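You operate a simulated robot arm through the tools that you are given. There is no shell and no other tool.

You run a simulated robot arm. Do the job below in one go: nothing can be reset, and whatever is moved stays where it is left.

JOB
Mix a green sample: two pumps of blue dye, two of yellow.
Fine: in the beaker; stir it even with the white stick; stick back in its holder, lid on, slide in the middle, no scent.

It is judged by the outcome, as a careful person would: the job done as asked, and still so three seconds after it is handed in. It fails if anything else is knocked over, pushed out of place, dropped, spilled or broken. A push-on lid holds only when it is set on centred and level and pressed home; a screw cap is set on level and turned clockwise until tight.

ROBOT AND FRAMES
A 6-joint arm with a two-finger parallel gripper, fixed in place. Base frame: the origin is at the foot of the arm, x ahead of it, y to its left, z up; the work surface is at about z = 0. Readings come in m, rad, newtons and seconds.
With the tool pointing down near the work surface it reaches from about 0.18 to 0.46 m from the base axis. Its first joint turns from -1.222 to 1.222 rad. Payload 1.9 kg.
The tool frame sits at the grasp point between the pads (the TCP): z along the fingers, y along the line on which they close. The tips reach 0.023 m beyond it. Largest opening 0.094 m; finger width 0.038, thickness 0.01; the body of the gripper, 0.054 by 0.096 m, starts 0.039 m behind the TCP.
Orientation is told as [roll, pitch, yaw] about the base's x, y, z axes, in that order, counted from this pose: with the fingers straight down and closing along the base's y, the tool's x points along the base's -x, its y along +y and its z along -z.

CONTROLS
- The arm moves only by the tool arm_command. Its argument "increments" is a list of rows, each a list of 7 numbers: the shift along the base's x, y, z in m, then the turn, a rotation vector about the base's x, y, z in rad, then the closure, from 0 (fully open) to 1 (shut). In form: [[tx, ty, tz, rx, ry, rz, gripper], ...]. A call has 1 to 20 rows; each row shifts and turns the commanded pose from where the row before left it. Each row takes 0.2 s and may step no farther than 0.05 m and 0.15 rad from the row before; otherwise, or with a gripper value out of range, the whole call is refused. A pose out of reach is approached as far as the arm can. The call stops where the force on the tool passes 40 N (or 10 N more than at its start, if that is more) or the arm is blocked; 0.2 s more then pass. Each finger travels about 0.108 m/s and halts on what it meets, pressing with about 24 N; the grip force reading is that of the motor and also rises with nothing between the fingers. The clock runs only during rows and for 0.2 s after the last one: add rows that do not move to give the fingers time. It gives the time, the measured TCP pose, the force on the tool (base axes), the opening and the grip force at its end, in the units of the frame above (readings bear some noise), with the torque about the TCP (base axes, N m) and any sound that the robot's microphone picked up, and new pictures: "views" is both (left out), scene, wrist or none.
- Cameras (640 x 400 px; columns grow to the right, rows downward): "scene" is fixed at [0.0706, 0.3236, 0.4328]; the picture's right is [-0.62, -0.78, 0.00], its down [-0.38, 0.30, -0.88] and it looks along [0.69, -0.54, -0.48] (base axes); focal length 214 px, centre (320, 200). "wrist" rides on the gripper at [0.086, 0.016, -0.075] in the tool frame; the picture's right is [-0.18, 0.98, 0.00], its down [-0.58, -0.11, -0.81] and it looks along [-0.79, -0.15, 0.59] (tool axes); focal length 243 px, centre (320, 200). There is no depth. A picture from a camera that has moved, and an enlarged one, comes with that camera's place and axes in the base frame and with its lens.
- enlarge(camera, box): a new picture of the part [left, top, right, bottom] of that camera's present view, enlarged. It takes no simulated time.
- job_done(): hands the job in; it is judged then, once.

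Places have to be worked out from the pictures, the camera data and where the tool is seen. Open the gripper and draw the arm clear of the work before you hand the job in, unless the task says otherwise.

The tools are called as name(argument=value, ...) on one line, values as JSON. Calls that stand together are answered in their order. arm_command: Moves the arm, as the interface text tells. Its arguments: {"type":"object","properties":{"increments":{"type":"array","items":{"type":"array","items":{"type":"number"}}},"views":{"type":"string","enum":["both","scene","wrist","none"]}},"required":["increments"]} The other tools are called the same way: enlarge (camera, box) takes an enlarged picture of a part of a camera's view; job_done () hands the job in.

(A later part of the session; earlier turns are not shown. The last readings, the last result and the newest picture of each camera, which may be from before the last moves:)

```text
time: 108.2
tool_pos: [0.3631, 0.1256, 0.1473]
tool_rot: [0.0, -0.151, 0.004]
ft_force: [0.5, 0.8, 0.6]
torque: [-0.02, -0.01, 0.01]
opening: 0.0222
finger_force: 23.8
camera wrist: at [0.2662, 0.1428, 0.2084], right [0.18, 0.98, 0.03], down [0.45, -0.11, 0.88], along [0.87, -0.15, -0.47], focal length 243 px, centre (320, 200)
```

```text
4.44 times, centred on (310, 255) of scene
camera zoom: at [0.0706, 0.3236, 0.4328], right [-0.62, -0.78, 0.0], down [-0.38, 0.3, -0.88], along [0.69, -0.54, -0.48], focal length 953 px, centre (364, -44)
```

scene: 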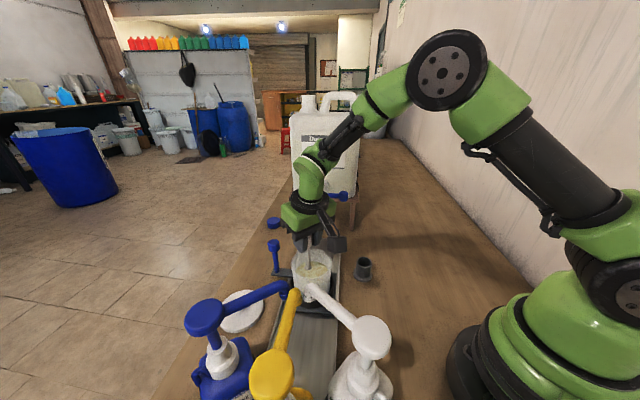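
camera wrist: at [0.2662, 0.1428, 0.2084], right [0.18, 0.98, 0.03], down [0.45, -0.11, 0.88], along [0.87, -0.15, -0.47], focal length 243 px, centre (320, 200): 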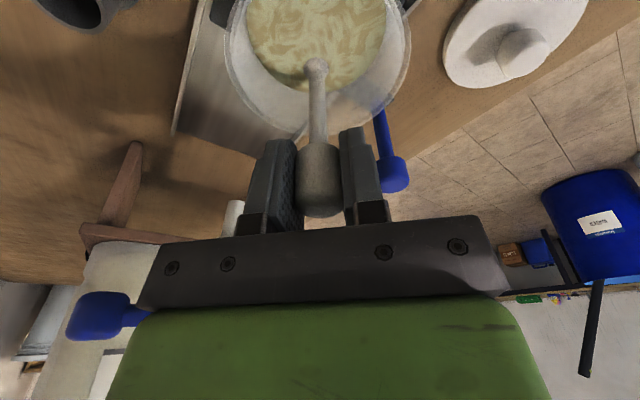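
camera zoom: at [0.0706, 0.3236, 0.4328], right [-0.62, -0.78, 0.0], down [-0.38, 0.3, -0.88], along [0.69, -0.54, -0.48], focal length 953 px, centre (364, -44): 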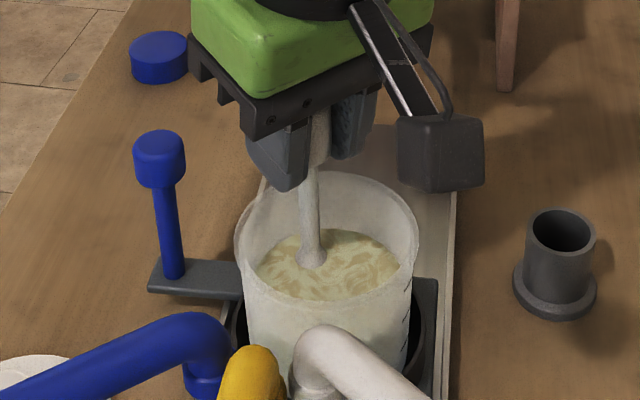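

The liquid is turning greenish. I'll keep stirring with the same circles.

arm_command(increments=[[-0.00351, 0.00964, 0, 0, 0, 0, 1], [-0.00889, 0.00513, 0, 0, 0, 0, 1], [-0.0101, -0.00178, 0, 0, 0, 0, 1], [-0.0066, -0.00786, 0, 0, 0, 0, 1], [0, -0.01026, 0, 0, 0, 0, 1], [0.0066, -0.00786, 0, 0, 0, 0, 1], [0.0101, -0.00178, 0, 0, 0, 0, 1], [0.00889, 0.00513, 0, 0, 0, 0, 1], [0.00351, 0.00964, 0, 0, 0, 0, 1], [-0.00351, 0.00964, 0, 0, 0, 0, 1], [-0.00889, 0.00513, 0, 0, 0, 0, 1], [-0.0101, -0.00178, 0, 0, 0, 0, 1], [-0.0066, -0.00786, 0, 0, 0, 0, 1], [0, -0.01026, 0, 0, 0, 0, 1], [0.0066, -0.00786, 0, 0, 0, 0, 1], [0.0101, -0.00178, 0, 0, 0, 0, 1], [0.00889, 0.00513, 0, 0, 0, 0, 1], [0.00351, 0.00964, 0, 0, 0, 0, 1]], views="none")

arm_command(increments=[[-0.00351, 0.00964, 0, 0, 0, 0, 1], [-0.00889, 0.00513, 0, 0, 0, 0, 1], [-0.0101, -0.00178, 0, 0, 0, 0, 1], [-0.0066, -0.00786, 0, 0, 0, 0, 1], [0, -0.01026, 0, 0, 0, 0, 1], [0.0066, -0.00786, 0, 0, 0, 0, 1], [0.0101, -0.00178, 0, 0, 0, 0, 1], [0.00889, 0.00513, 0, 0, 0, 0, 1], [0.00351, 0.00964, 0, 0, 0, 0, 1], [-0.00351, 0.00964, 0, 0, 0, 0, 1], [-0.00889, 0.00513, 0, 0, 0, 0, 1], [-0.0101, -0.00178, 0, 0, 0, 0, 1], [-0.0066, -0.00786, 0, 0, 0, 0, 1], [0, -0.01026, 0, 0, 0, 0, 1], [0.0066, -0.00786, 0, 0, 0, 0, 1], [0.0101, -0.00178, 0, 0, 0, 0, 1], [0.00889, 0.00513, 0, 0, 0, 0, 1], [0.00351, 0.00964, 0, 0, 0, 0, 1]], views="both")

enlarge(camera="scene", box=[250, 210, 370, 300])

```text
time: 112.0
tool_pos: [0.3639, 0.1256, 0.1492]
tool_rot: [-0.001, -0.153, 0.003]
ft_force: [-0.2, -0.1, -0.4]
torque: [-0.03, 0.02, -0.03]
opening: 0.022
finger_force: 24.3
```

```text
time: 115.8
tool_pos: [0.3629, 0.1242, 0.1489]
tool_rot: [0.0, -0.152, 0.003]
ft_force: [0.1, -0.3, -0.5]
torque: [0.01, 0.04, 0.05]
opening: 0.0223
finger_force: 23.4
camera wrist: at [0.2663, 0.1412, 0.2083], right [0.18, 0.98, 0.03], down [0.45, -0.11, 0.88], along [0.87, -0.15, -0.47], focal length 243 px, centre (320, 200)
```

scene: 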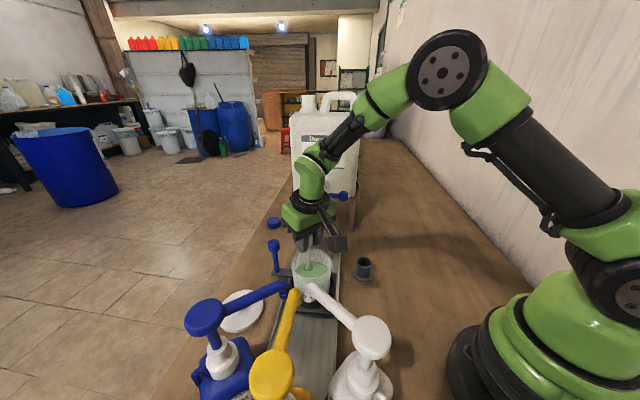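
wrist: 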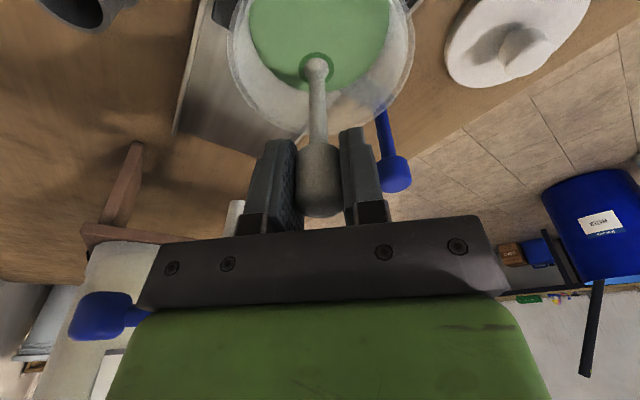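

```text
4.44 times, centred on (310, 255) of scene
camera zoom: at [0.0706, 0.3236, 0.4328], right [-0.62, -0.78, 0.0], down [-0.38, 0.3, -0.88], along [0.69, -0.54, -0.48], focal length 953 px, centre (364, -44)
```

zoom: 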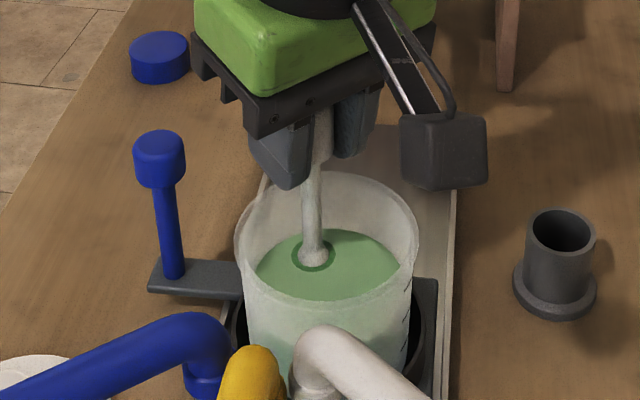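

It's an even green now. I'll do two more turns to be sure, then bring the stick to the centre.

arm_command(increments=[[-0.00351, 0.00964, 0, 0, 0, 0, 1], [-0.00889, 0.00513, 0, 0, 0, 0, 1], [-0.0101, -0.00178, 0, 0, 0, 0, 1], [-0.0066, -0.00786, 0, 0, 0, 0, 1], [0, -0.01026, 0, 0, 0, 0, 1], [0.0066, -0.00786, 0, 0, 0, 0, 1], [0.0101, -0.00178, 0, 0, 0, 0, 1], [0.00889, 0.00513, 0, 0, 0, 0, 1], [0.00351, 0.00964, 0, 0, 0, 0, 1], [-0.00351, 0.00964, 0, 0, 0, 0, 1], [-0.00889, 0.00513, 0, 0, 0, 0, 1], [-0.0101, -0.00178, 0, 0, 0, 0, 1], [-0.0066, -0.00786, 0, 0, 0, 0, 1], [0, -0.01026, 0, 0, 0, 0, 1], [0.0066, -0.00786, 0, 0, 0, 0, 1], [0.0101, -0.00178, 0, 0, 0, 0, 1], [0.00889, 0.00513, 0, 0, 0, 0, 1], [0.00351, 0.00964, 0, 0, 0, 0, 1], [-0.015, 0, 0, 0, 0, 0, 1], [0, 0, 0, 0, 0, 0, 1]], views="both")

enlarge(camera="scene", box=[250, 210, 370, 300])

```text
time: 120.0
tool_pos: [0.3492, 0.1244, 0.1492]
tool_rot: [-0.002, -0.149, 0.004]
ft_force: [0.0, -0.4, 0.2]
torque: [0.02, 0.03, 0.0]
opening: 0.0222
finger_force: 24.0
camera wrist: at [0.2513, 0.1407, 0.209], right [0.18, 0.98, 0.03], down [0.45, -0.11, 0.88], along [0.87, -0.15, -0.47], focal length 243 px, centre (320, 200)
```

scene: 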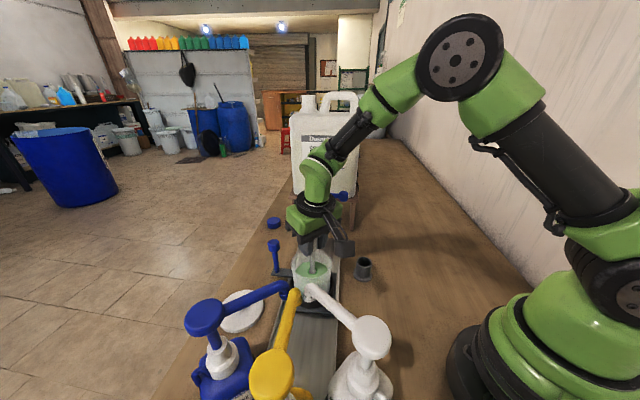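
wrist: 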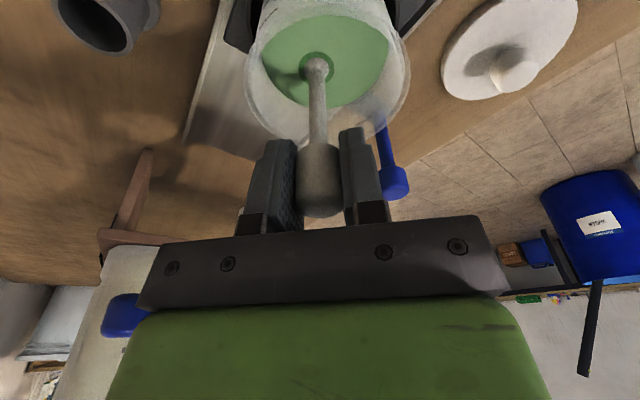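

```text
4.44 times, centred on (310, 255) of scene
camera zoom: at [0.0706, 0.3236, 0.4328], right [-0.62, -0.78, 0.0], down [-0.38, 0.3, -0.88], along [0.69, -0.54, -0.48], focal length 953 px, centre (364, -44)
```

zoom: 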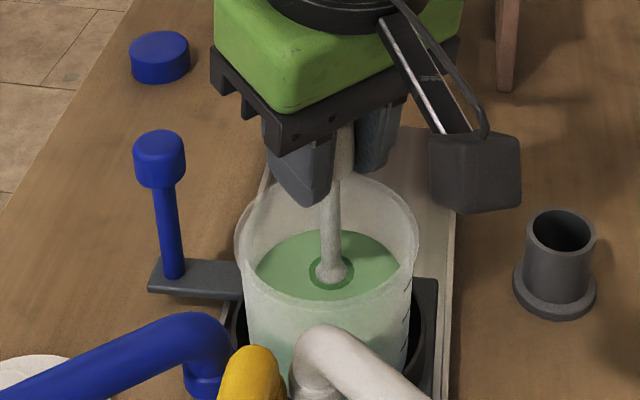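

Mixed evenly. I'll lift the paddle out of the liquid but keep it inside the rim for a moment to drip, then raise clear.

arm_command(increments=[[0, 0, 0.008, 0, 0, 0, 1], [0, 0, 0.01, 0, 0, 0, 1], [0, 0, 0.012, 0, 0, 0, 1], [0, 0, 0.012, 0, 0, 0, 1], [0, 0, 0.008, 0, 0, 0, 1], [0, 0, 0, 0, 0, 0, 1], [0, 0, 0, 0, 0, 0, 1], [0, 0, 0, 0, 0, 0, 1], [0, 0, 0, 0, 0, 0, 1], [0, 0, 0, 0, 0, 0, 1], [0, 0, 0, 0, 0, 0, 1], [0, 0, 0, 0, 0, 0, 1], [0, 0, 0, 0, 0, 0, 1], [0, 0, 0, 0, 0, 0, 1], [0, 0, 0, 0, 0, 0, 1], [0, 0, 0, 0, 0, 0, 1], [0, 0, 0.015, 0, 0, 0, 1], [0, 0, 0.02, 0, 0, 0, 1], [0, 0, 0.02, 0, 0, 0, 1], [0, 0, 0, 0, 0, 0, 1]], views="both")

enlarge(camera="scene", box=[250, 180, 400, 300])

```text
time: 124.2
tool_pos: [0.3482, 0.123, 0.2552]
tool_rot: [0.0, -0.15, 0.003]
ft_force: [-0.3, 0.5, -0.7]
torque: [0.01, 0.04, 0.0]
opening: 0.0223
finger_force: 23.9
camera wrist: at [0.2508, 0.1396, 0.3146], right [0.18, 0.98, 0.03], down [0.45, -0.11, 0.88], along [0.87, -0.15, -0.47], focal length 243 px, centre (320, 200)
```

scene: 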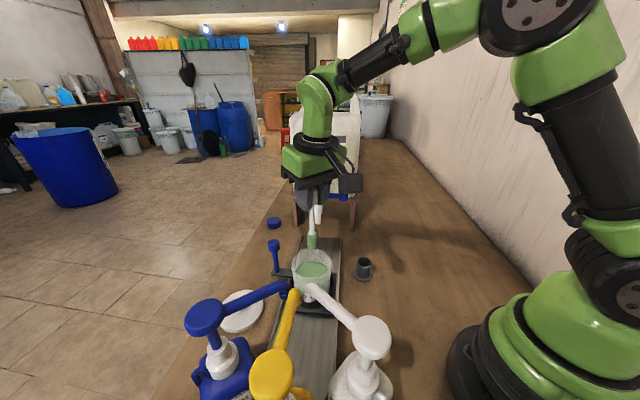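
wrist: 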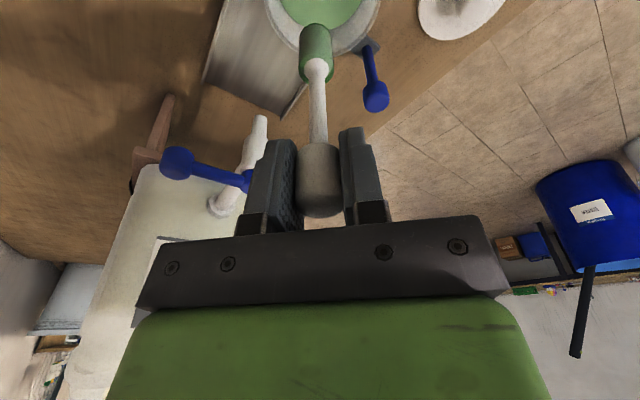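

```text
3.33 times, centred on (325, 240) of scene
camera zoom: at [0.0706, 0.3236, 0.4328], right [-0.62, -0.78, 0.0], down [-0.38, 0.3, -0.88], along [0.69, -0.54, -0.48], focal length 715 px, centre (303, 67)
```

zoom: 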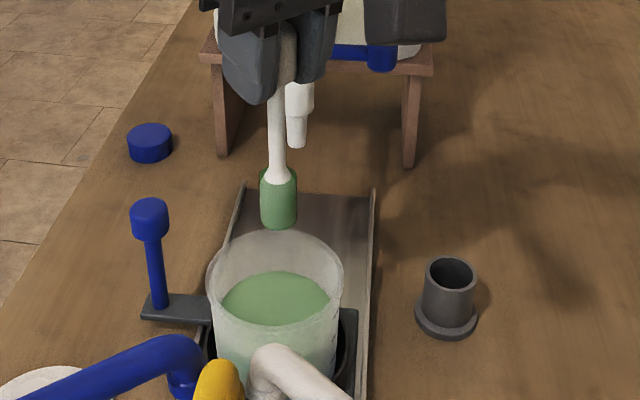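

The paddle is coated but not dripping. I'll carry the stick back above its holder by the exact reverse shift.

arm_command(increments=[[-0.0081, -0.0253, 0, 0, 0, 0, 1], [-0.0081, -0.0253, 0, 0, 0, 0, 1], [-0.0081, -0.0253, 0, 0, 0, 0, 1], [-0.0081, -0.0253, 0, 0, 0, 0, 1], [-0.0081, -0.0253, 0, 0, 0, 0, 1], [0, 0, 0, 0, 0, 0, 1], [0, 0, -0.03, 0, 0, 0, 1], [0, 0, -0.03, 0, 0, 0, 1], [0, 0, 0, 0, 0, 0, 1]], views="both")

enlarge(camera="scene", box=[310, 190, 430, 290])

enlarge(camera="wrist", box=[220, 0, 420, 230])

```text
time: 126.2
tool_pos: [0.3089, -0.0031, 0.1941]
tool_rot: [0.0, -0.151, 0.003]
ft_force: [-0.4, 1.2, -0.6]
torque: [0.01, -0.02, 0.01]
opening: 0.0221
finger_force: 24.1
camera wrist: at [0.2117, 0.0137, 0.254], right [0.18, 0.98, 0.03], down [0.45, -0.11, 0.88], along [0.87, -0.15, -0.47], focal length 243 px, centre (320, 200)
```

scene: 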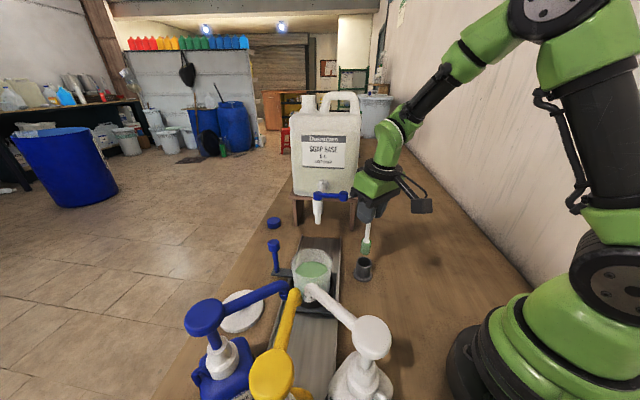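
wrist: 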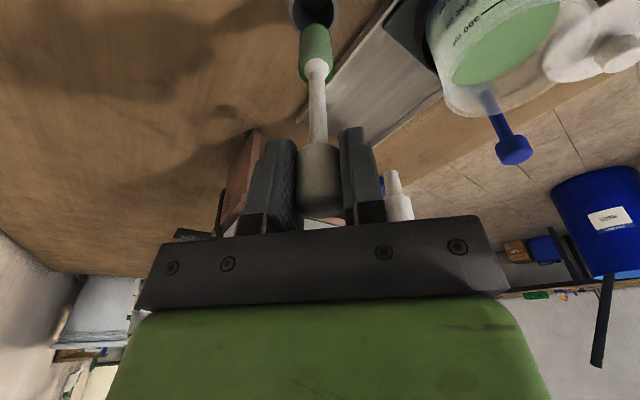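

```text
4.00 times, centred on (370, 240) of scene
camera zoom: at [0.0706, 0.3236, 0.4328], right [-0.62, -0.78, 0.0], down [-0.38, 0.3, -0.88], along [0.69, -0.54, -0.48], focal length 858 px, centre (120, 40)
```

zoom: 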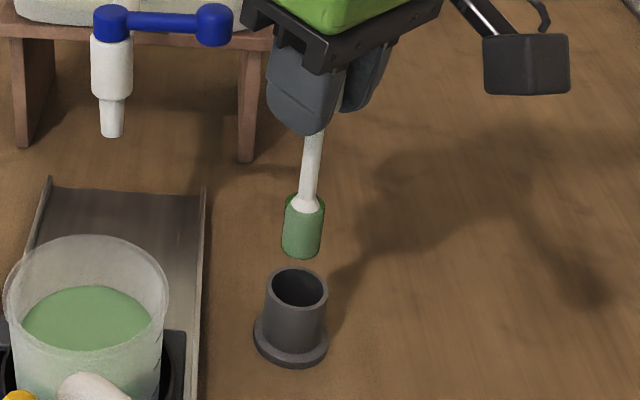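

```text
1.74 times, centred on (320, 115) of wrist
camera zoom: at [0.2117, 0.0137, 0.254], right [0.18, 0.98, 0.03], down [0.45, -0.11, 0.88], along [0.87, -0.15, -0.47], focal length 422 px, centre (320, 348)
```

zoom: 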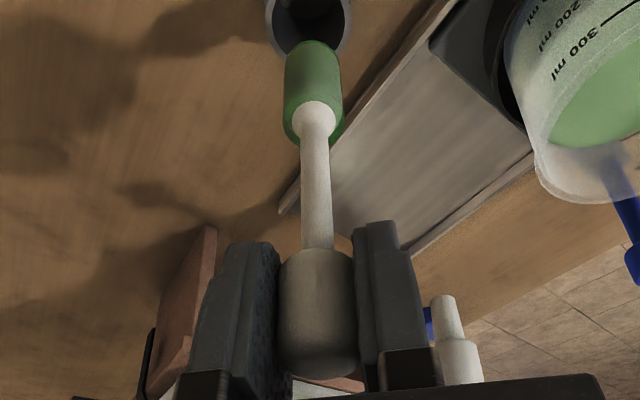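

Clearance in the holder is only about 2–3 mm, so I'll take another reading and a closer look before lowering.

arm_command(increments=[[0, 0, -0.012, 0, 0, 0, 1], [0, 0, 0, 0, 0, 0, 1], [0, 0, 0, 0, 0, 0, 1]], views="both")

enlarge(camera="scene", box=[340, 230, 390, 285])

enlarge(camera="wrist", box=[260, 0, 370, 80])

```text
time: 127.0
tool_pos: [0.3086, -0.0024, 0.1818]
tool_rot: [-0.001, -0.15, 0.002]
ft_force: [-0.3, -0.2, -0.1]
torque: [0.0, 0.02, 0.0]
opening: 0.0223
finger_force: 24.2
camera wrist: at [0.2117, 0.0137, 0.2418], right [0.18, 0.98, 0.03], down [0.45, -0.11, 0.88], along [0.87, -0.15, -0.47], focal length 243 px, centre (320, 200)
```

scene: 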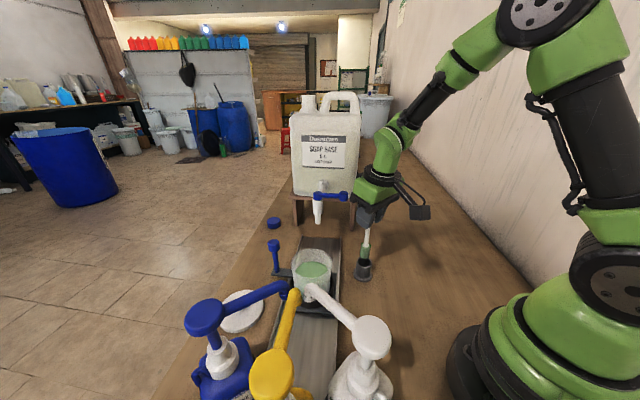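
wrist: 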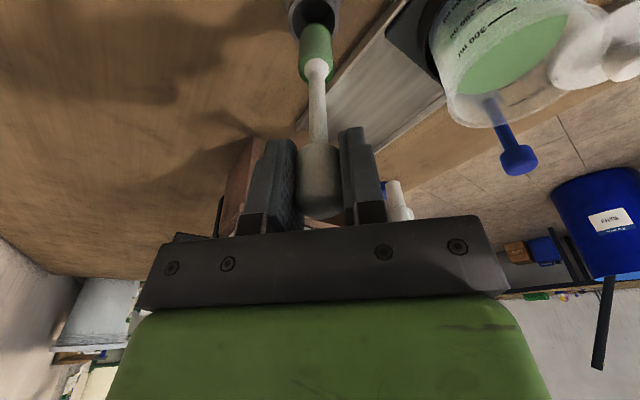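

```text
7.27 times, centred on (365, 258) of scene
camera zoom: at [0.0706, 0.3236, 0.4328], right [-0.62, -0.78, 0.0], down [-0.38, 0.3, -0.88], along [0.69, -0.54, -0.48], focal length 1560 px, centre (-7, -218)
```

zoom: 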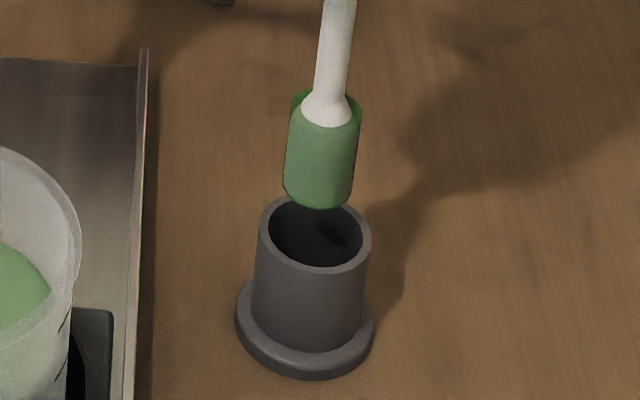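

```text
5.00 times, centred on (315, 40) of wrist
camera zoom: at [0.2117, 0.0137, 0.2418], right [0.18, 0.98, 0.03], down [0.45, -0.11, 0.88], along [0.87, -0.15, -0.47], focal length 1213 px, centre (345, 1000)
```

zoom: 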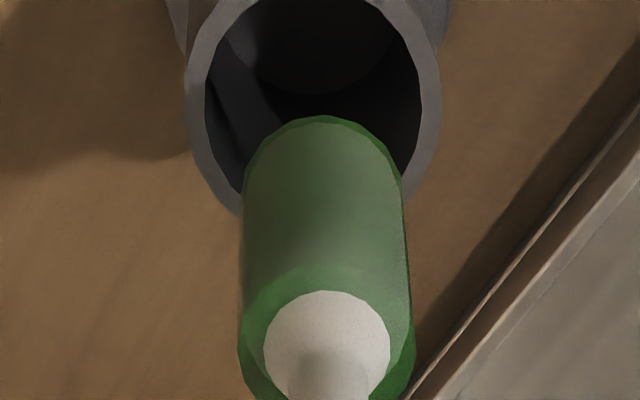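

Stick and holder agree within about 1.7 mm with 4 mm of clearance. I'll trim (+1, −1.5 mm) and lower the stick back to its seated height.

arm_command(increments=[[0.001, -0.0015, 0, 0, 0, 0, 1], [0, 0, -0.012, 0, 0, 0, 1], [0, 0, -0.012, 0, 0, 0, 1], [0, 0, -0.012, 0, 0, 0, 1], [0, 0, -0.01, 0, 0, 0, 1], [0, 0, -0.007, 0, 0, 0, 1], [0, 0, 0, 0, 0, 0, 1]], views="both")

enlarge(camera="scene", box=[330, 200, 410, 290])

```text
time: 128.6
tool_pos: [0.311, -0.0045, 0.1272]
tool_rot: [0.0, -0.151, 0.004]
ft_force: [0.1, -0.9, -0.3]
torque: [0.0, 0.01, -0.01]
opening: 0.0219
finger_force: 24.4
camera wrist: at [0.2128, 0.0122, 0.1883], right [0.18, 0.98, 0.03], down [0.45, -0.11, 0.88], along [0.87, -0.15, -0.47], focal length 243 px, centre (320, 200)
```

scene: 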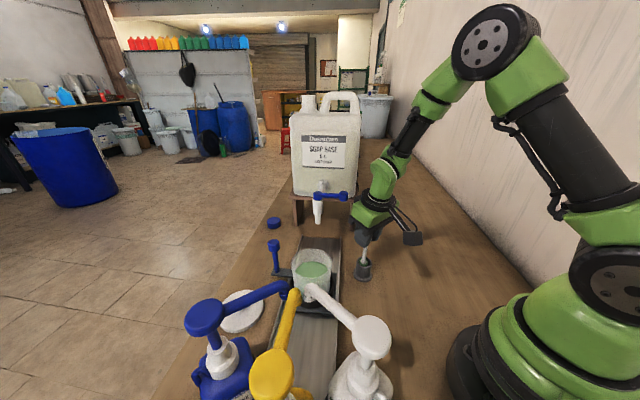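
wrist: 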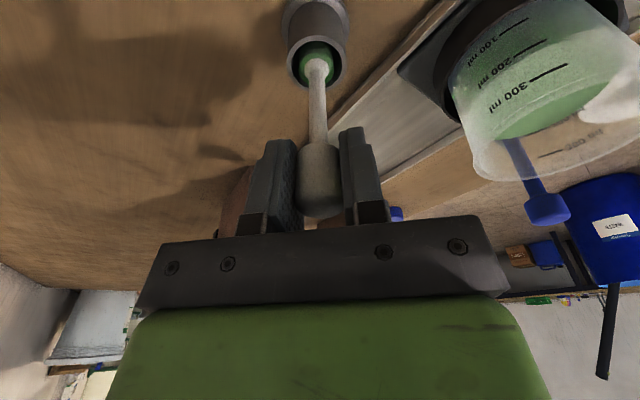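

```text
4.44 times, centred on (370, 245) of scene
camera zoom: at [0.0706, 0.3236, 0.4328], right [-0.62, -0.78, 0.0], down [-0.38, 0.3, -0.88], along [0.69, -0.54, -0.48], focal length 953 px, centre (98, 0)
```

zoom: 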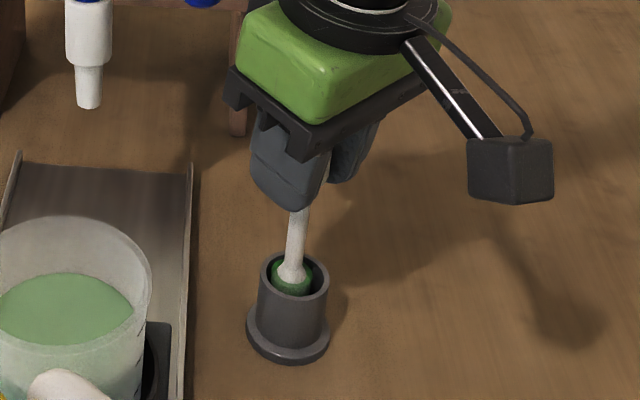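

The stick is in its holder. I'll lower the last 2.5 mm and open to the same partial opening.

arm_command(increments=[[0, 0, -0.0025, 0, 0, 0, 1], [0, 0, 0, 0, 0, 0, 1], [0, 0, 0, 0, 0, 0, 0.7], [0, 0, 0, 0, 0, 0, 0.36], [0, 0, 0, 0, 0, 0, 0.36], [0, 0, 0, 0, 0, 0, 0.36]], views="both")

enlarge(camera="wrist", box=[220, 0, 420, 230])

```text
time: 130.0
tool_pos: [0.3107, -0.0048, 0.1259]
tool_rot: [0.0, -0.153, 0.004]
ft_force: [-0.1, -1.0, 0.0]
torque: [-0.01, -0.03, 0.01]
opening: 0.0603
finger_force: 0.0
camera wrist: at [0.2124, 0.0118, 0.1861], right [0.18, 0.98, 0.03], down [0.45, -0.11, 0.88], along [0.87, -0.15, -0.47], focal length 243 px, centre (320, 200)
```

scene: 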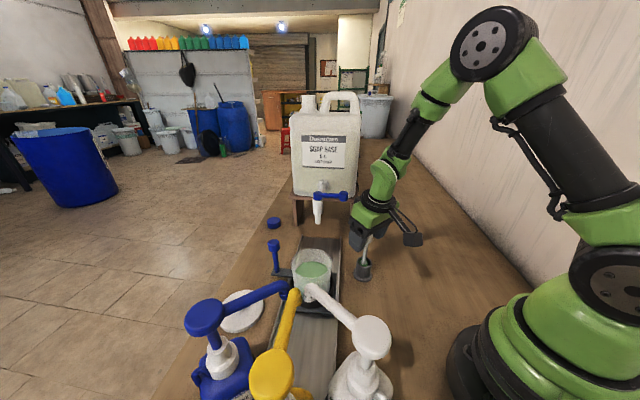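
wrist: 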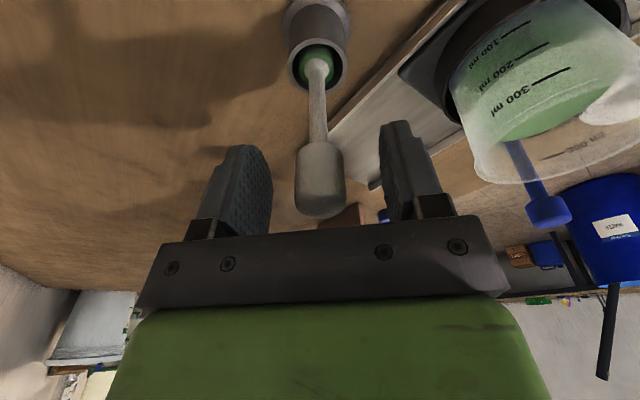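

```text
1.74 times, centred on (320, 115) of wrist
camera zoom: at [0.2124, 0.0118, 0.1861], right [0.18, 0.98, 0.03], down [0.45, -0.11, 0.88], along [0.87, -0.15, -0.47], focal length 422 px, centre (320, 348)
```

zoom: 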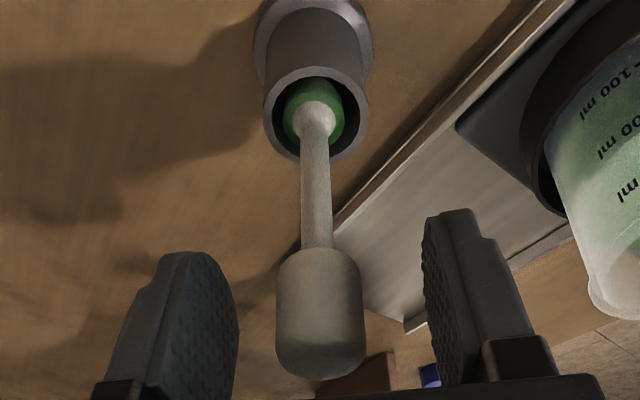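

The stick stands upright in the holder. I'll rise straight up, then rotate to face the lid with more outward lean, since the lid at (0.40, 0.276) is at r≈0.487.

arm_command(increments=[[0, 0, 0.02, 0, 0, 0, 0.36], [0, 0, 0.03, 0, 0, 0, 0.36], [0, 0, 0.035, 0, 0, 0, 0.36], [0, 0, 0.035, 0, 0, 0, 0.3], [0, 0.02, 0.01, 0, 0, 0.15, 0.3], [0, 0.025, 0, 0, 0, 0.15, 0.3], [0, 0.025, 0, 0, 0, 0.15, 0.3], [0, 0.03, 0, 0, 0, 0.15, 0.3], [0, 0.03, 0, 0.0567, -0.0824, 0, 0.3], [0, 0.03, 0, 0.0567, -0.0824, 0, 0.3], [0, 0, 0, 0, 0, 0, 0.3]], views="both")

enlarge(camera="scene", box=[330, 200, 410, 290])

```text
time: 132.4
tool_pos: [0.3085, 0.1549, 0.2558]
tool_rot: [-0.001, -0.352, 0.604]
ft_force: [-0.1, 0.7, 0.1]
torque: [-0.02, 0.02, -0.01]
opening: 0.0659
finger_force: 0.2
camera wrist: at [0.21, 0.1089, 0.2953], right [-0.41, 0.91, 0.06], down [0.28, 0.06, 0.96], along [0.86, 0.42, -0.28], focal length 243 px, centre (320, 200)
```

scene: 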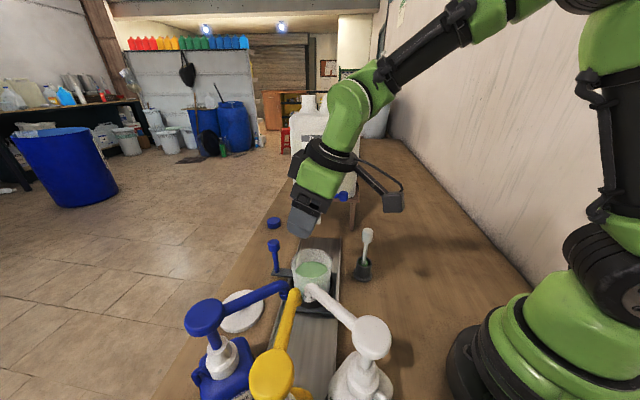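
wrist: 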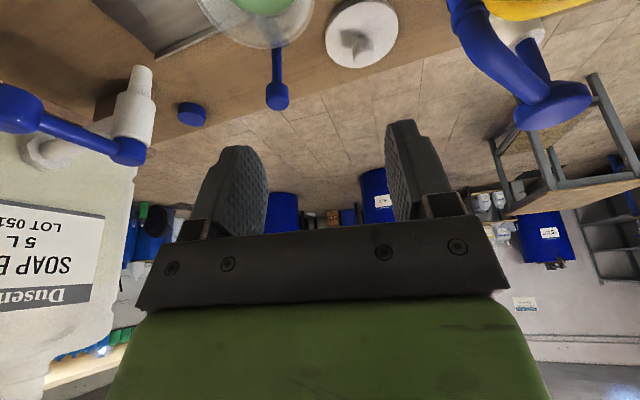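

```text
4.44 times, centred on (370, 245) of scene
camera zoom: at [0.0706, 0.3236, 0.4328], right [-0.62, -0.78, 0.0], down [-0.38, 0.3, -0.88], along [0.69, -0.54, -0.48], focal length 953 px, centre (98, 0)
```

zoom: 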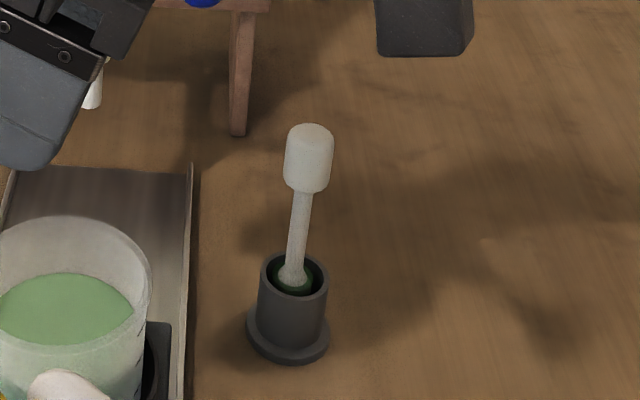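

Stick is fine. The lid centre averages to about (0.3995, 0.276). I'll move out toward it with the lean kept, stopping at z≈0.2.

arm_command(increments=[[0.0155, 0.0205, -0.008, 0, 0, 0, 0.3], [0.0155, 0.0205, -0.012, 0, 0, 0, 0.3], [0.0155, 0.0205, -0.012, 0, 0, 0, 0.3], [0.0155, 0.0205, -0.012, 0, 0, 0, 0.3], [0.0155, 0.0205, -0.012, 0, 0, 0, 0.3], [0, 0, 0, 0, 0, 0, 0.3]], views="both")

enlarge(camera="wrist", box=[220, 0, 420, 150])

```text
time: 133.8
tool_pos: [0.3878, 0.2581, 0.1997]
tool_rot: [0.0, -0.348, 0.602]
ft_force: [1.2, 0.2, -0.4]
torque: [-0.03, 0.02, -0.02]
opening: 0.0659
finger_force: 0.0
camera wrist: at [0.2891, 0.2119, 0.2392], right [-0.41, 0.91, 0.06], down [0.28, 0.06, 0.96], along [0.86, 0.41, -0.28], focal length 243 px, centre (320, 200)
```

scene: 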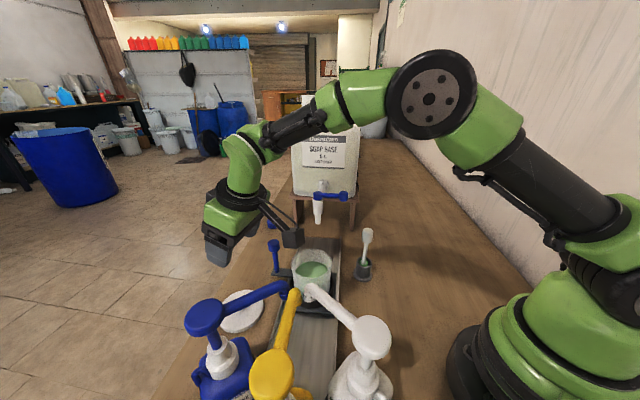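
wrist: 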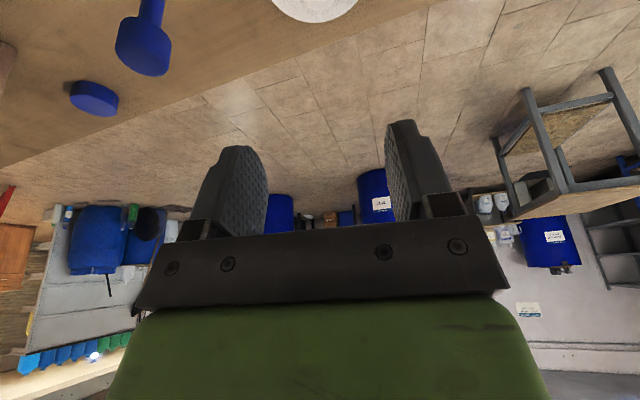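

```text
2.67 times, centred on (320, 75) of wrist
camera zoom: at [0.2891, 0.2119, 0.2392], right [-0.41, 0.91, 0.06], down [0.28, 0.06, 0.96], along [0.86, 0.41, -0.28], focal length 647 px, centre (320, 533)
```

zoom: 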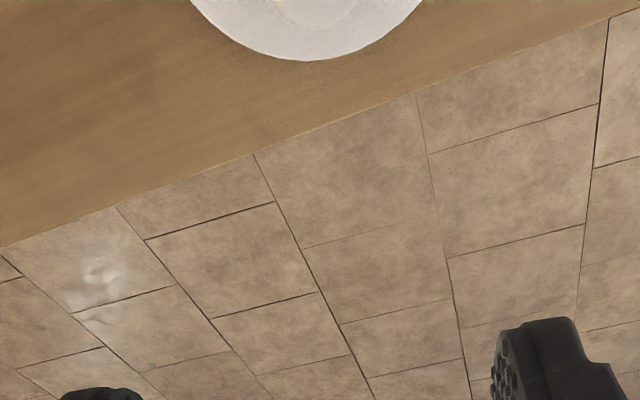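

The lid's far edge fits a centre of about (0.401, 0.274). I'll go above it and lower to z≈0.10.

arm_command(increments=[[0.003, 0.0042, -0.025, 0, 0, 0, 0.3], [0.003, 0.0042, -0.025, 0, 0, 0, 0.3], [0.003, 0.0042, -0.025, 0, 0, 0, 0.3], [0.003, 0.0042, -0.02, 0, 0, 0, 0.3], [0, 0, 0, 0, 0, 0, 0.3]], views="both")

enlarge(camera="scene", box=[190, 220, 310, 340])

```text
time: 135.0
tool_pos: [0.3977, 0.2766, 0.1049]
tool_rot: [-0.001, -0.353, 0.604]
ft_force: [-0.4, 0.0, -0.3]
torque: [-0.01, 0.02, 0.0]
opening: 0.0658
finger_force: 0.3
camera wrist: at [0.3003, 0.2291, 0.1438], right [-0.42, 0.91, 0.06], down [0.28, 0.06, 0.96], along [0.86, 0.42, -0.28], focal length 243 px, centre (320, 200)
```

scene: 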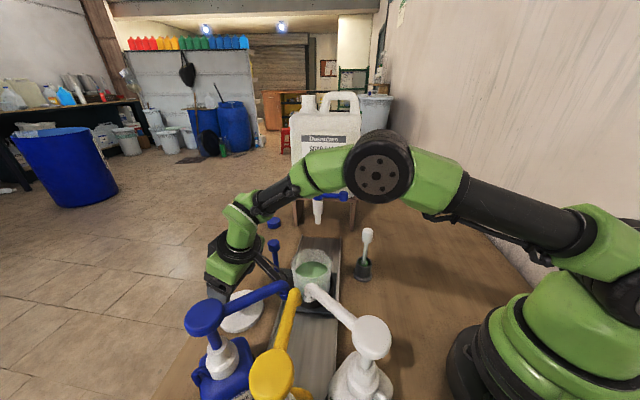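
wrist: 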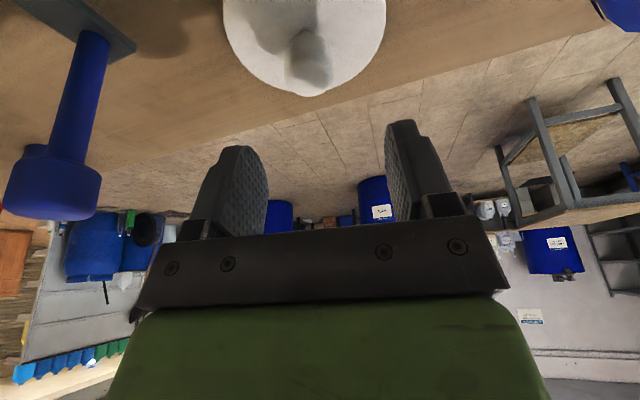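

```text
3.33 times, centred on (250, 280) of scene
camera zoom: at [0.0706, 0.3236, 0.4328], right [-0.62, -0.78, 0.0], down [-0.38, 0.3, -0.88], along [0.69, -0.54, -0.48], focal length 715 px, centre (553, -67)
```

zoom: 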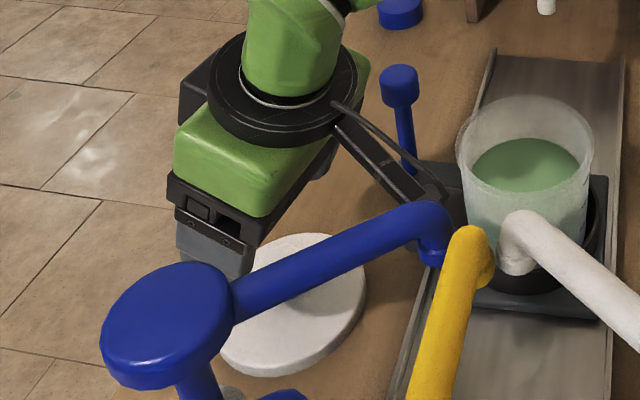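

The knob is at about (0.402, 0.277), on target. The wrist camera is close to the blue spout, so I'll rotate +0.15 rad in place to swing it away, then look.

arm_command(increments=[[0.0015, 0, 0, 0, 0, 0.075, 0.3], [0.0015, 0, 0, 0, 0, 0.075, 0.3], [0, 0, -0.02, 0, 0, 0, 0.3], [0, 0, -0.012, 0, 0, 0, 0.3], [0, 0, 0, 0, 0, 0, 0.3]], views="both")

enlarge(camera="scene", box=[190, 220, 310, 340])

enlarge(camera="wrist", box=[200, 0, 440, 200])

```text
time: 136.2
tool_pos: [0.4011, 0.274, 0.0735]
tool_rot: [-0.001, -0.352, 0.754]
ft_force: [-0.7, 0.7, -0.6]
torque: [-0.02, 0.03, 0.0]
opening: 0.0658
finger_force: 0.0
camera wrist: at [0.311, 0.2144, 0.1125], right [-0.55, 0.84, 0.06], down [0.27, 0.1, 0.96], along [0.79, 0.54, -0.28], focal length 243 px, centre (320, 200)
```

scene: 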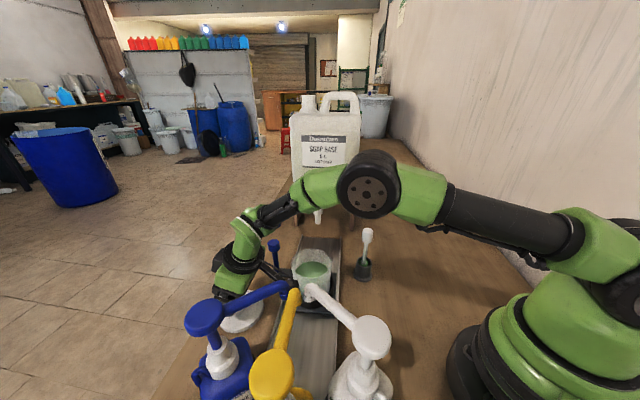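
wrist: 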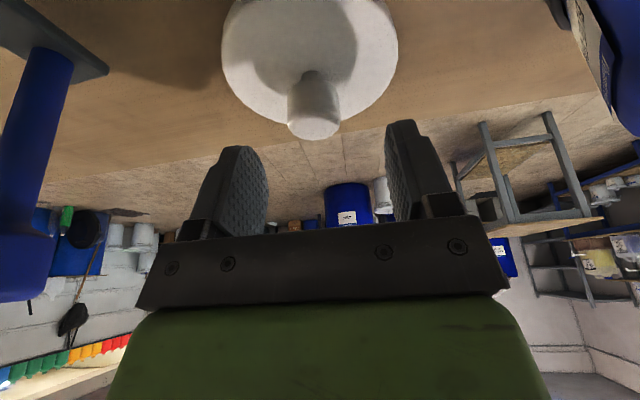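

```text
3.33 times, centred on (250, 280) of scene
camera zoom: at [0.0706, 0.3236, 0.4328], right [-0.62, -0.78, 0.0], down [-0.38, 0.3, -0.88], along [0.69, -0.54, -0.48], focal length 715 px, centre (553, -67)
```

zoom: 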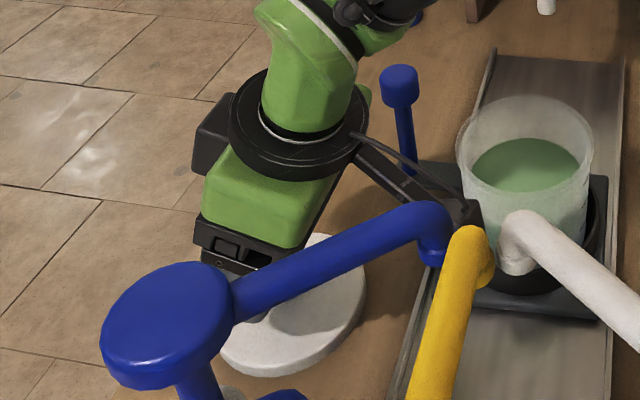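

```text
2.00 times, centred on (320, 100) of wrist
camera zoom: at [0.311, 0.2144, 0.1125], right [-0.55, 0.84, 0.06], down [0.27, 0.1, 0.96], along [0.79, 0.54, -0.28], focal length 485 px, centre (320, 400)
```

zoom: 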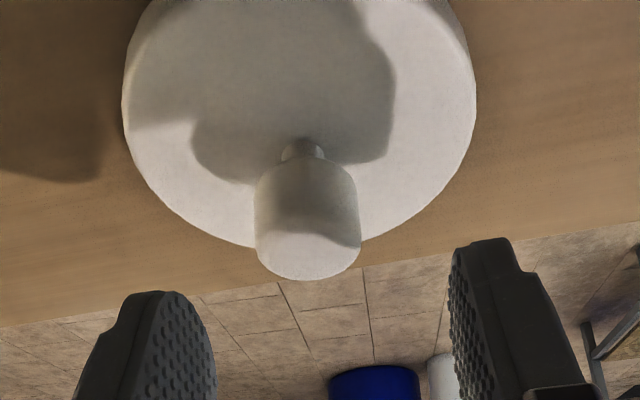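

The knob spans z≈0.019–0.044 with its axis at about (0.399, 0.274), between the fingers. I'll lower to TCP z≈0.043, keeping the tips just off the lid's disc.

arm_command(increments=[[-0.0015, 0.0005, -0.012, 0, 0, 0, 0.3], [0, 0, -0.01, 0, 0, 0, 0.3], [0, 0, -0.007, 0, 0, 0, 0.3], [0, 0, 0, 0, 0, 0, 0.3]], views="both")

enlarge(camera="wrist", box=[200, 0, 440, 240])

enlarge(camera="scene", box=[190, 220, 310, 340])

```text
time: 137.2
tool_pos: [0.3995, 0.2751, 0.0449]
tool_rot: [-0.001, -0.352, 0.753]
ft_force: [-0.3, -0.5, 0.0]
torque: [0.01, 0.01, 0.01]
opening: 0.0654
finger_force: 0.0
camera wrist: at [0.3093, 0.2144, 0.0842], right [-0.55, 0.84, 0.06], down [0.27, 0.1, 0.96], along [0.79, 0.54, -0.28], focal length 243 px, centre (320, 200)
```

scene: 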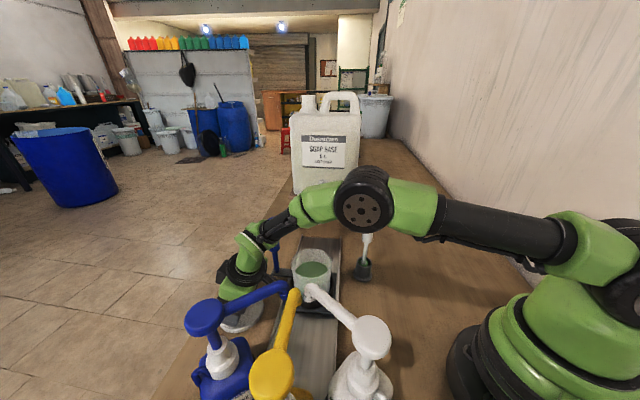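
wrist: 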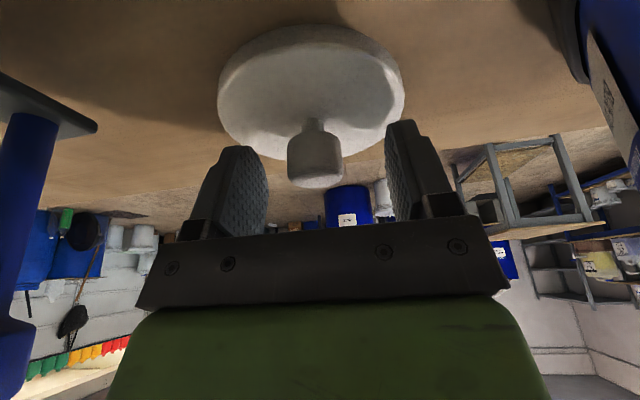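

```text
1.67 times, centred on (320, 120) of wrist
camera zoom: at [0.3093, 0.2144, 0.0842], right [-0.55, 0.84, 0.06], down [0.27, 0.1, 0.96], along [0.79, 0.54, -0.28], focal length 404 px, centre (320, 333)
```

zoom: 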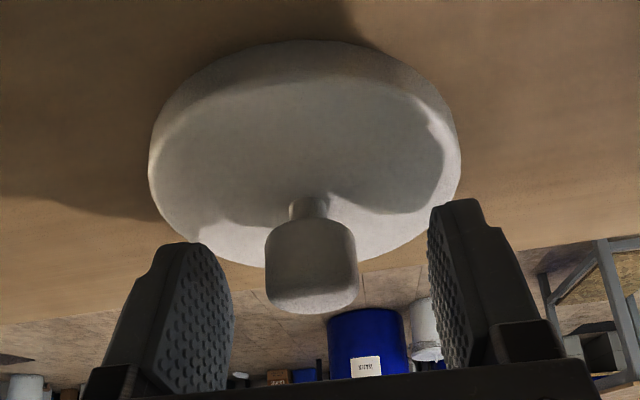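

```text
3.33 times, centred on (250, 280) of scene
camera zoom: at [0.0706, 0.3236, 0.4328], right [-0.62, -0.78, 0.0], down [-0.38, 0.3, -0.88], along [0.69, -0.54, -0.48], focal length 715 px, centre (553, -67)
```

zoom: 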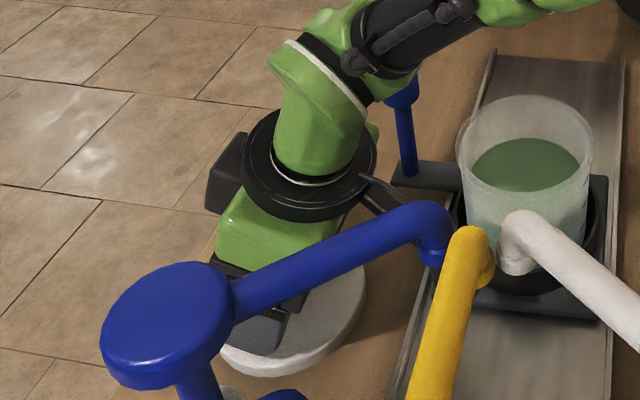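

The knob is within the pads' height range and about 3 mm off-centre sideways. I'll trim that and close on it.

arm_command(increments=[[0.0018, -0.002, -0.001, 0, 0, 0, 0.3], [0, 0, 0, 0, 0, 0, 0.55], [0, 0, 0, 0, 0, 0, 0.65], [0, 0, 0, 0, 0, 0, 0.8], [0, 0, 0, 0, 0, 0, 1], [0, 0, 0, 0, 0, 0, 1]], views="both")

enlarge(camera="wrist", box=[200, 0, 440, 240])

```text
time: 138.6
tool_pos: [0.4003, 0.2733, 0.0429]
tool_rot: [0.002, -0.35, 0.755]
ft_force: [-0.5, -0.5, 0.8]
torque: [0.01, -0.03, -0.01]
opening: 0.0265
finger_force: 24.4
camera wrist: at [0.3111, 0.2127, 0.0834], right [-0.55, 0.84, 0.06], down [0.27, 0.1, 0.96], along [0.79, 0.54, -0.28], focal length 243 px, centre (320, 200)
```

scene: 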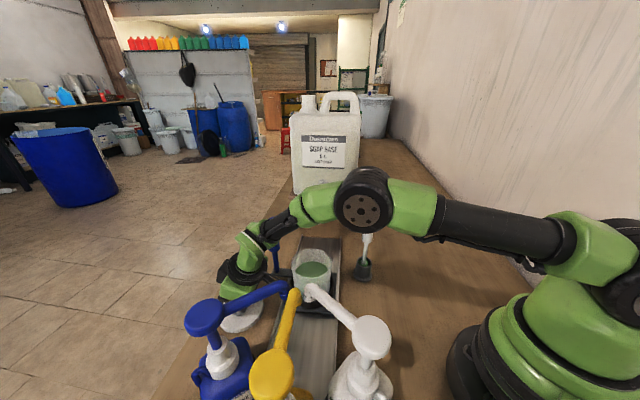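
wrist: 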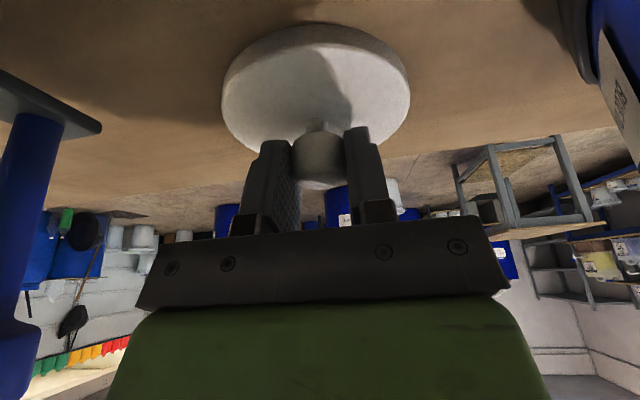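

```text
1.67 times, centred on (320, 120) of wrist
camera zoom: at [0.3111, 0.2127, 0.0834], right [-0.55, 0.84, 0.06], down [0.27, 0.1, 0.96], along [0.79, 0.54, -0.28], focal length 404 px, centre (320, 333)
```

zoom: 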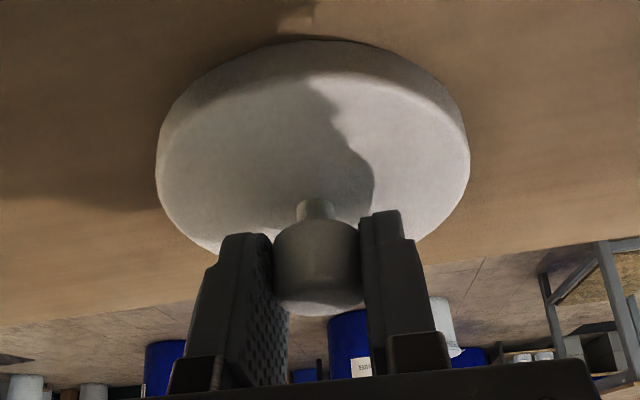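

Gripped the knob at 26.5 mm. I'll lift a few centimetres and check that the lid hangs level.

arm_command(increments=[[0, 0, 0.008, 0, 0, 0, 1], [0, 0, 0.012, 0, 0, 0, 1], [0, 0, 0.015, 0, 0, 0, 1], [0, 0, 0, 0, 0, 0, 1]], views="both")

enlarge(camera="wrist", box=[200, 0, 440, 240])

enlarge(camera="scene", box=[190, 220, 310, 340])

```text
time: 139.6
tool_pos: [0.4025, 0.2739, 0.0804]
tool_rot: [0.001, -0.351, 0.753]
ft_force: [0.0, -0.4, -0.1]
torque: [-0.02, -0.02, -0.03]
opening: 0.0265
finger_force: 24.0
camera wrist: at [0.3125, 0.213, 0.1184], right [-0.55, 0.84, 0.06], down [0.27, 0.1, 0.96], along [0.79, 0.54, -0.28], focal length 243 px, centre (320, 200)
```

scene: 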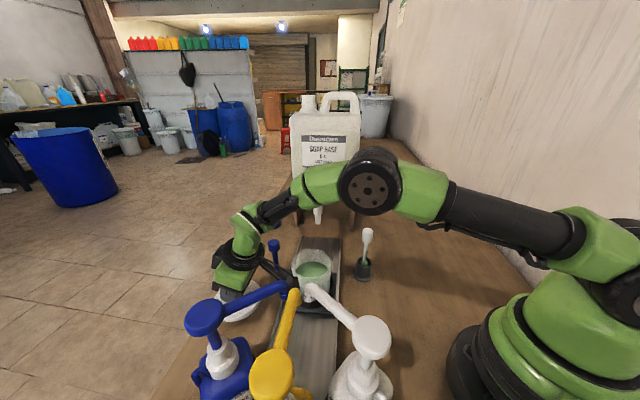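
wrist: 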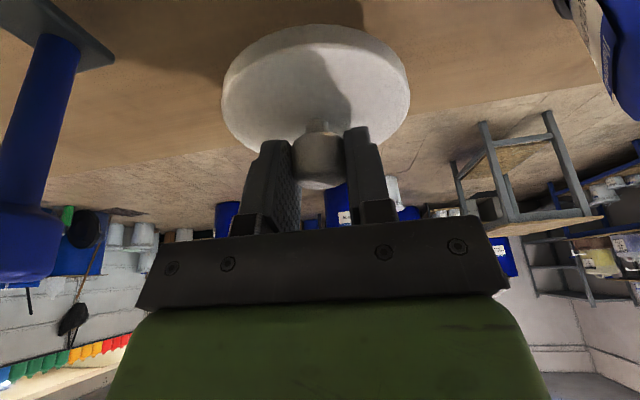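

```text
1.67 times, centred on (320, 120) of wrist
camera zoom: at [0.3125, 0.213, 0.1184], right [-0.55, 0.84, 0.06], down [0.27, 0.1, 0.96], along [0.79, 0.54, -0.28], focal length 404 px, centre (320, 333)
```

zoom: 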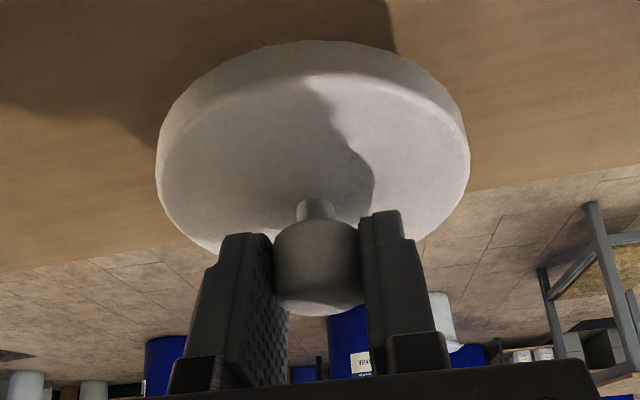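

```text
3.33 times, centred on (250, 280) of scene
camera zoom: at [0.0706, 0.3236, 0.4328], right [-0.62, -0.78, 0.0], down [-0.38, 0.3, -0.88], along [0.69, -0.54, -0.48], focal length 715 px, centre (553, -67)
```

zoom: 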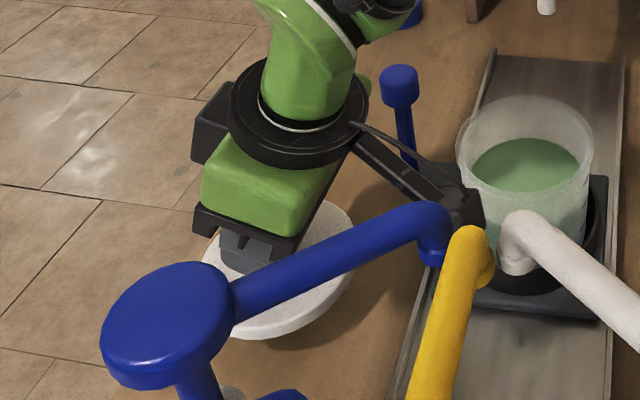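

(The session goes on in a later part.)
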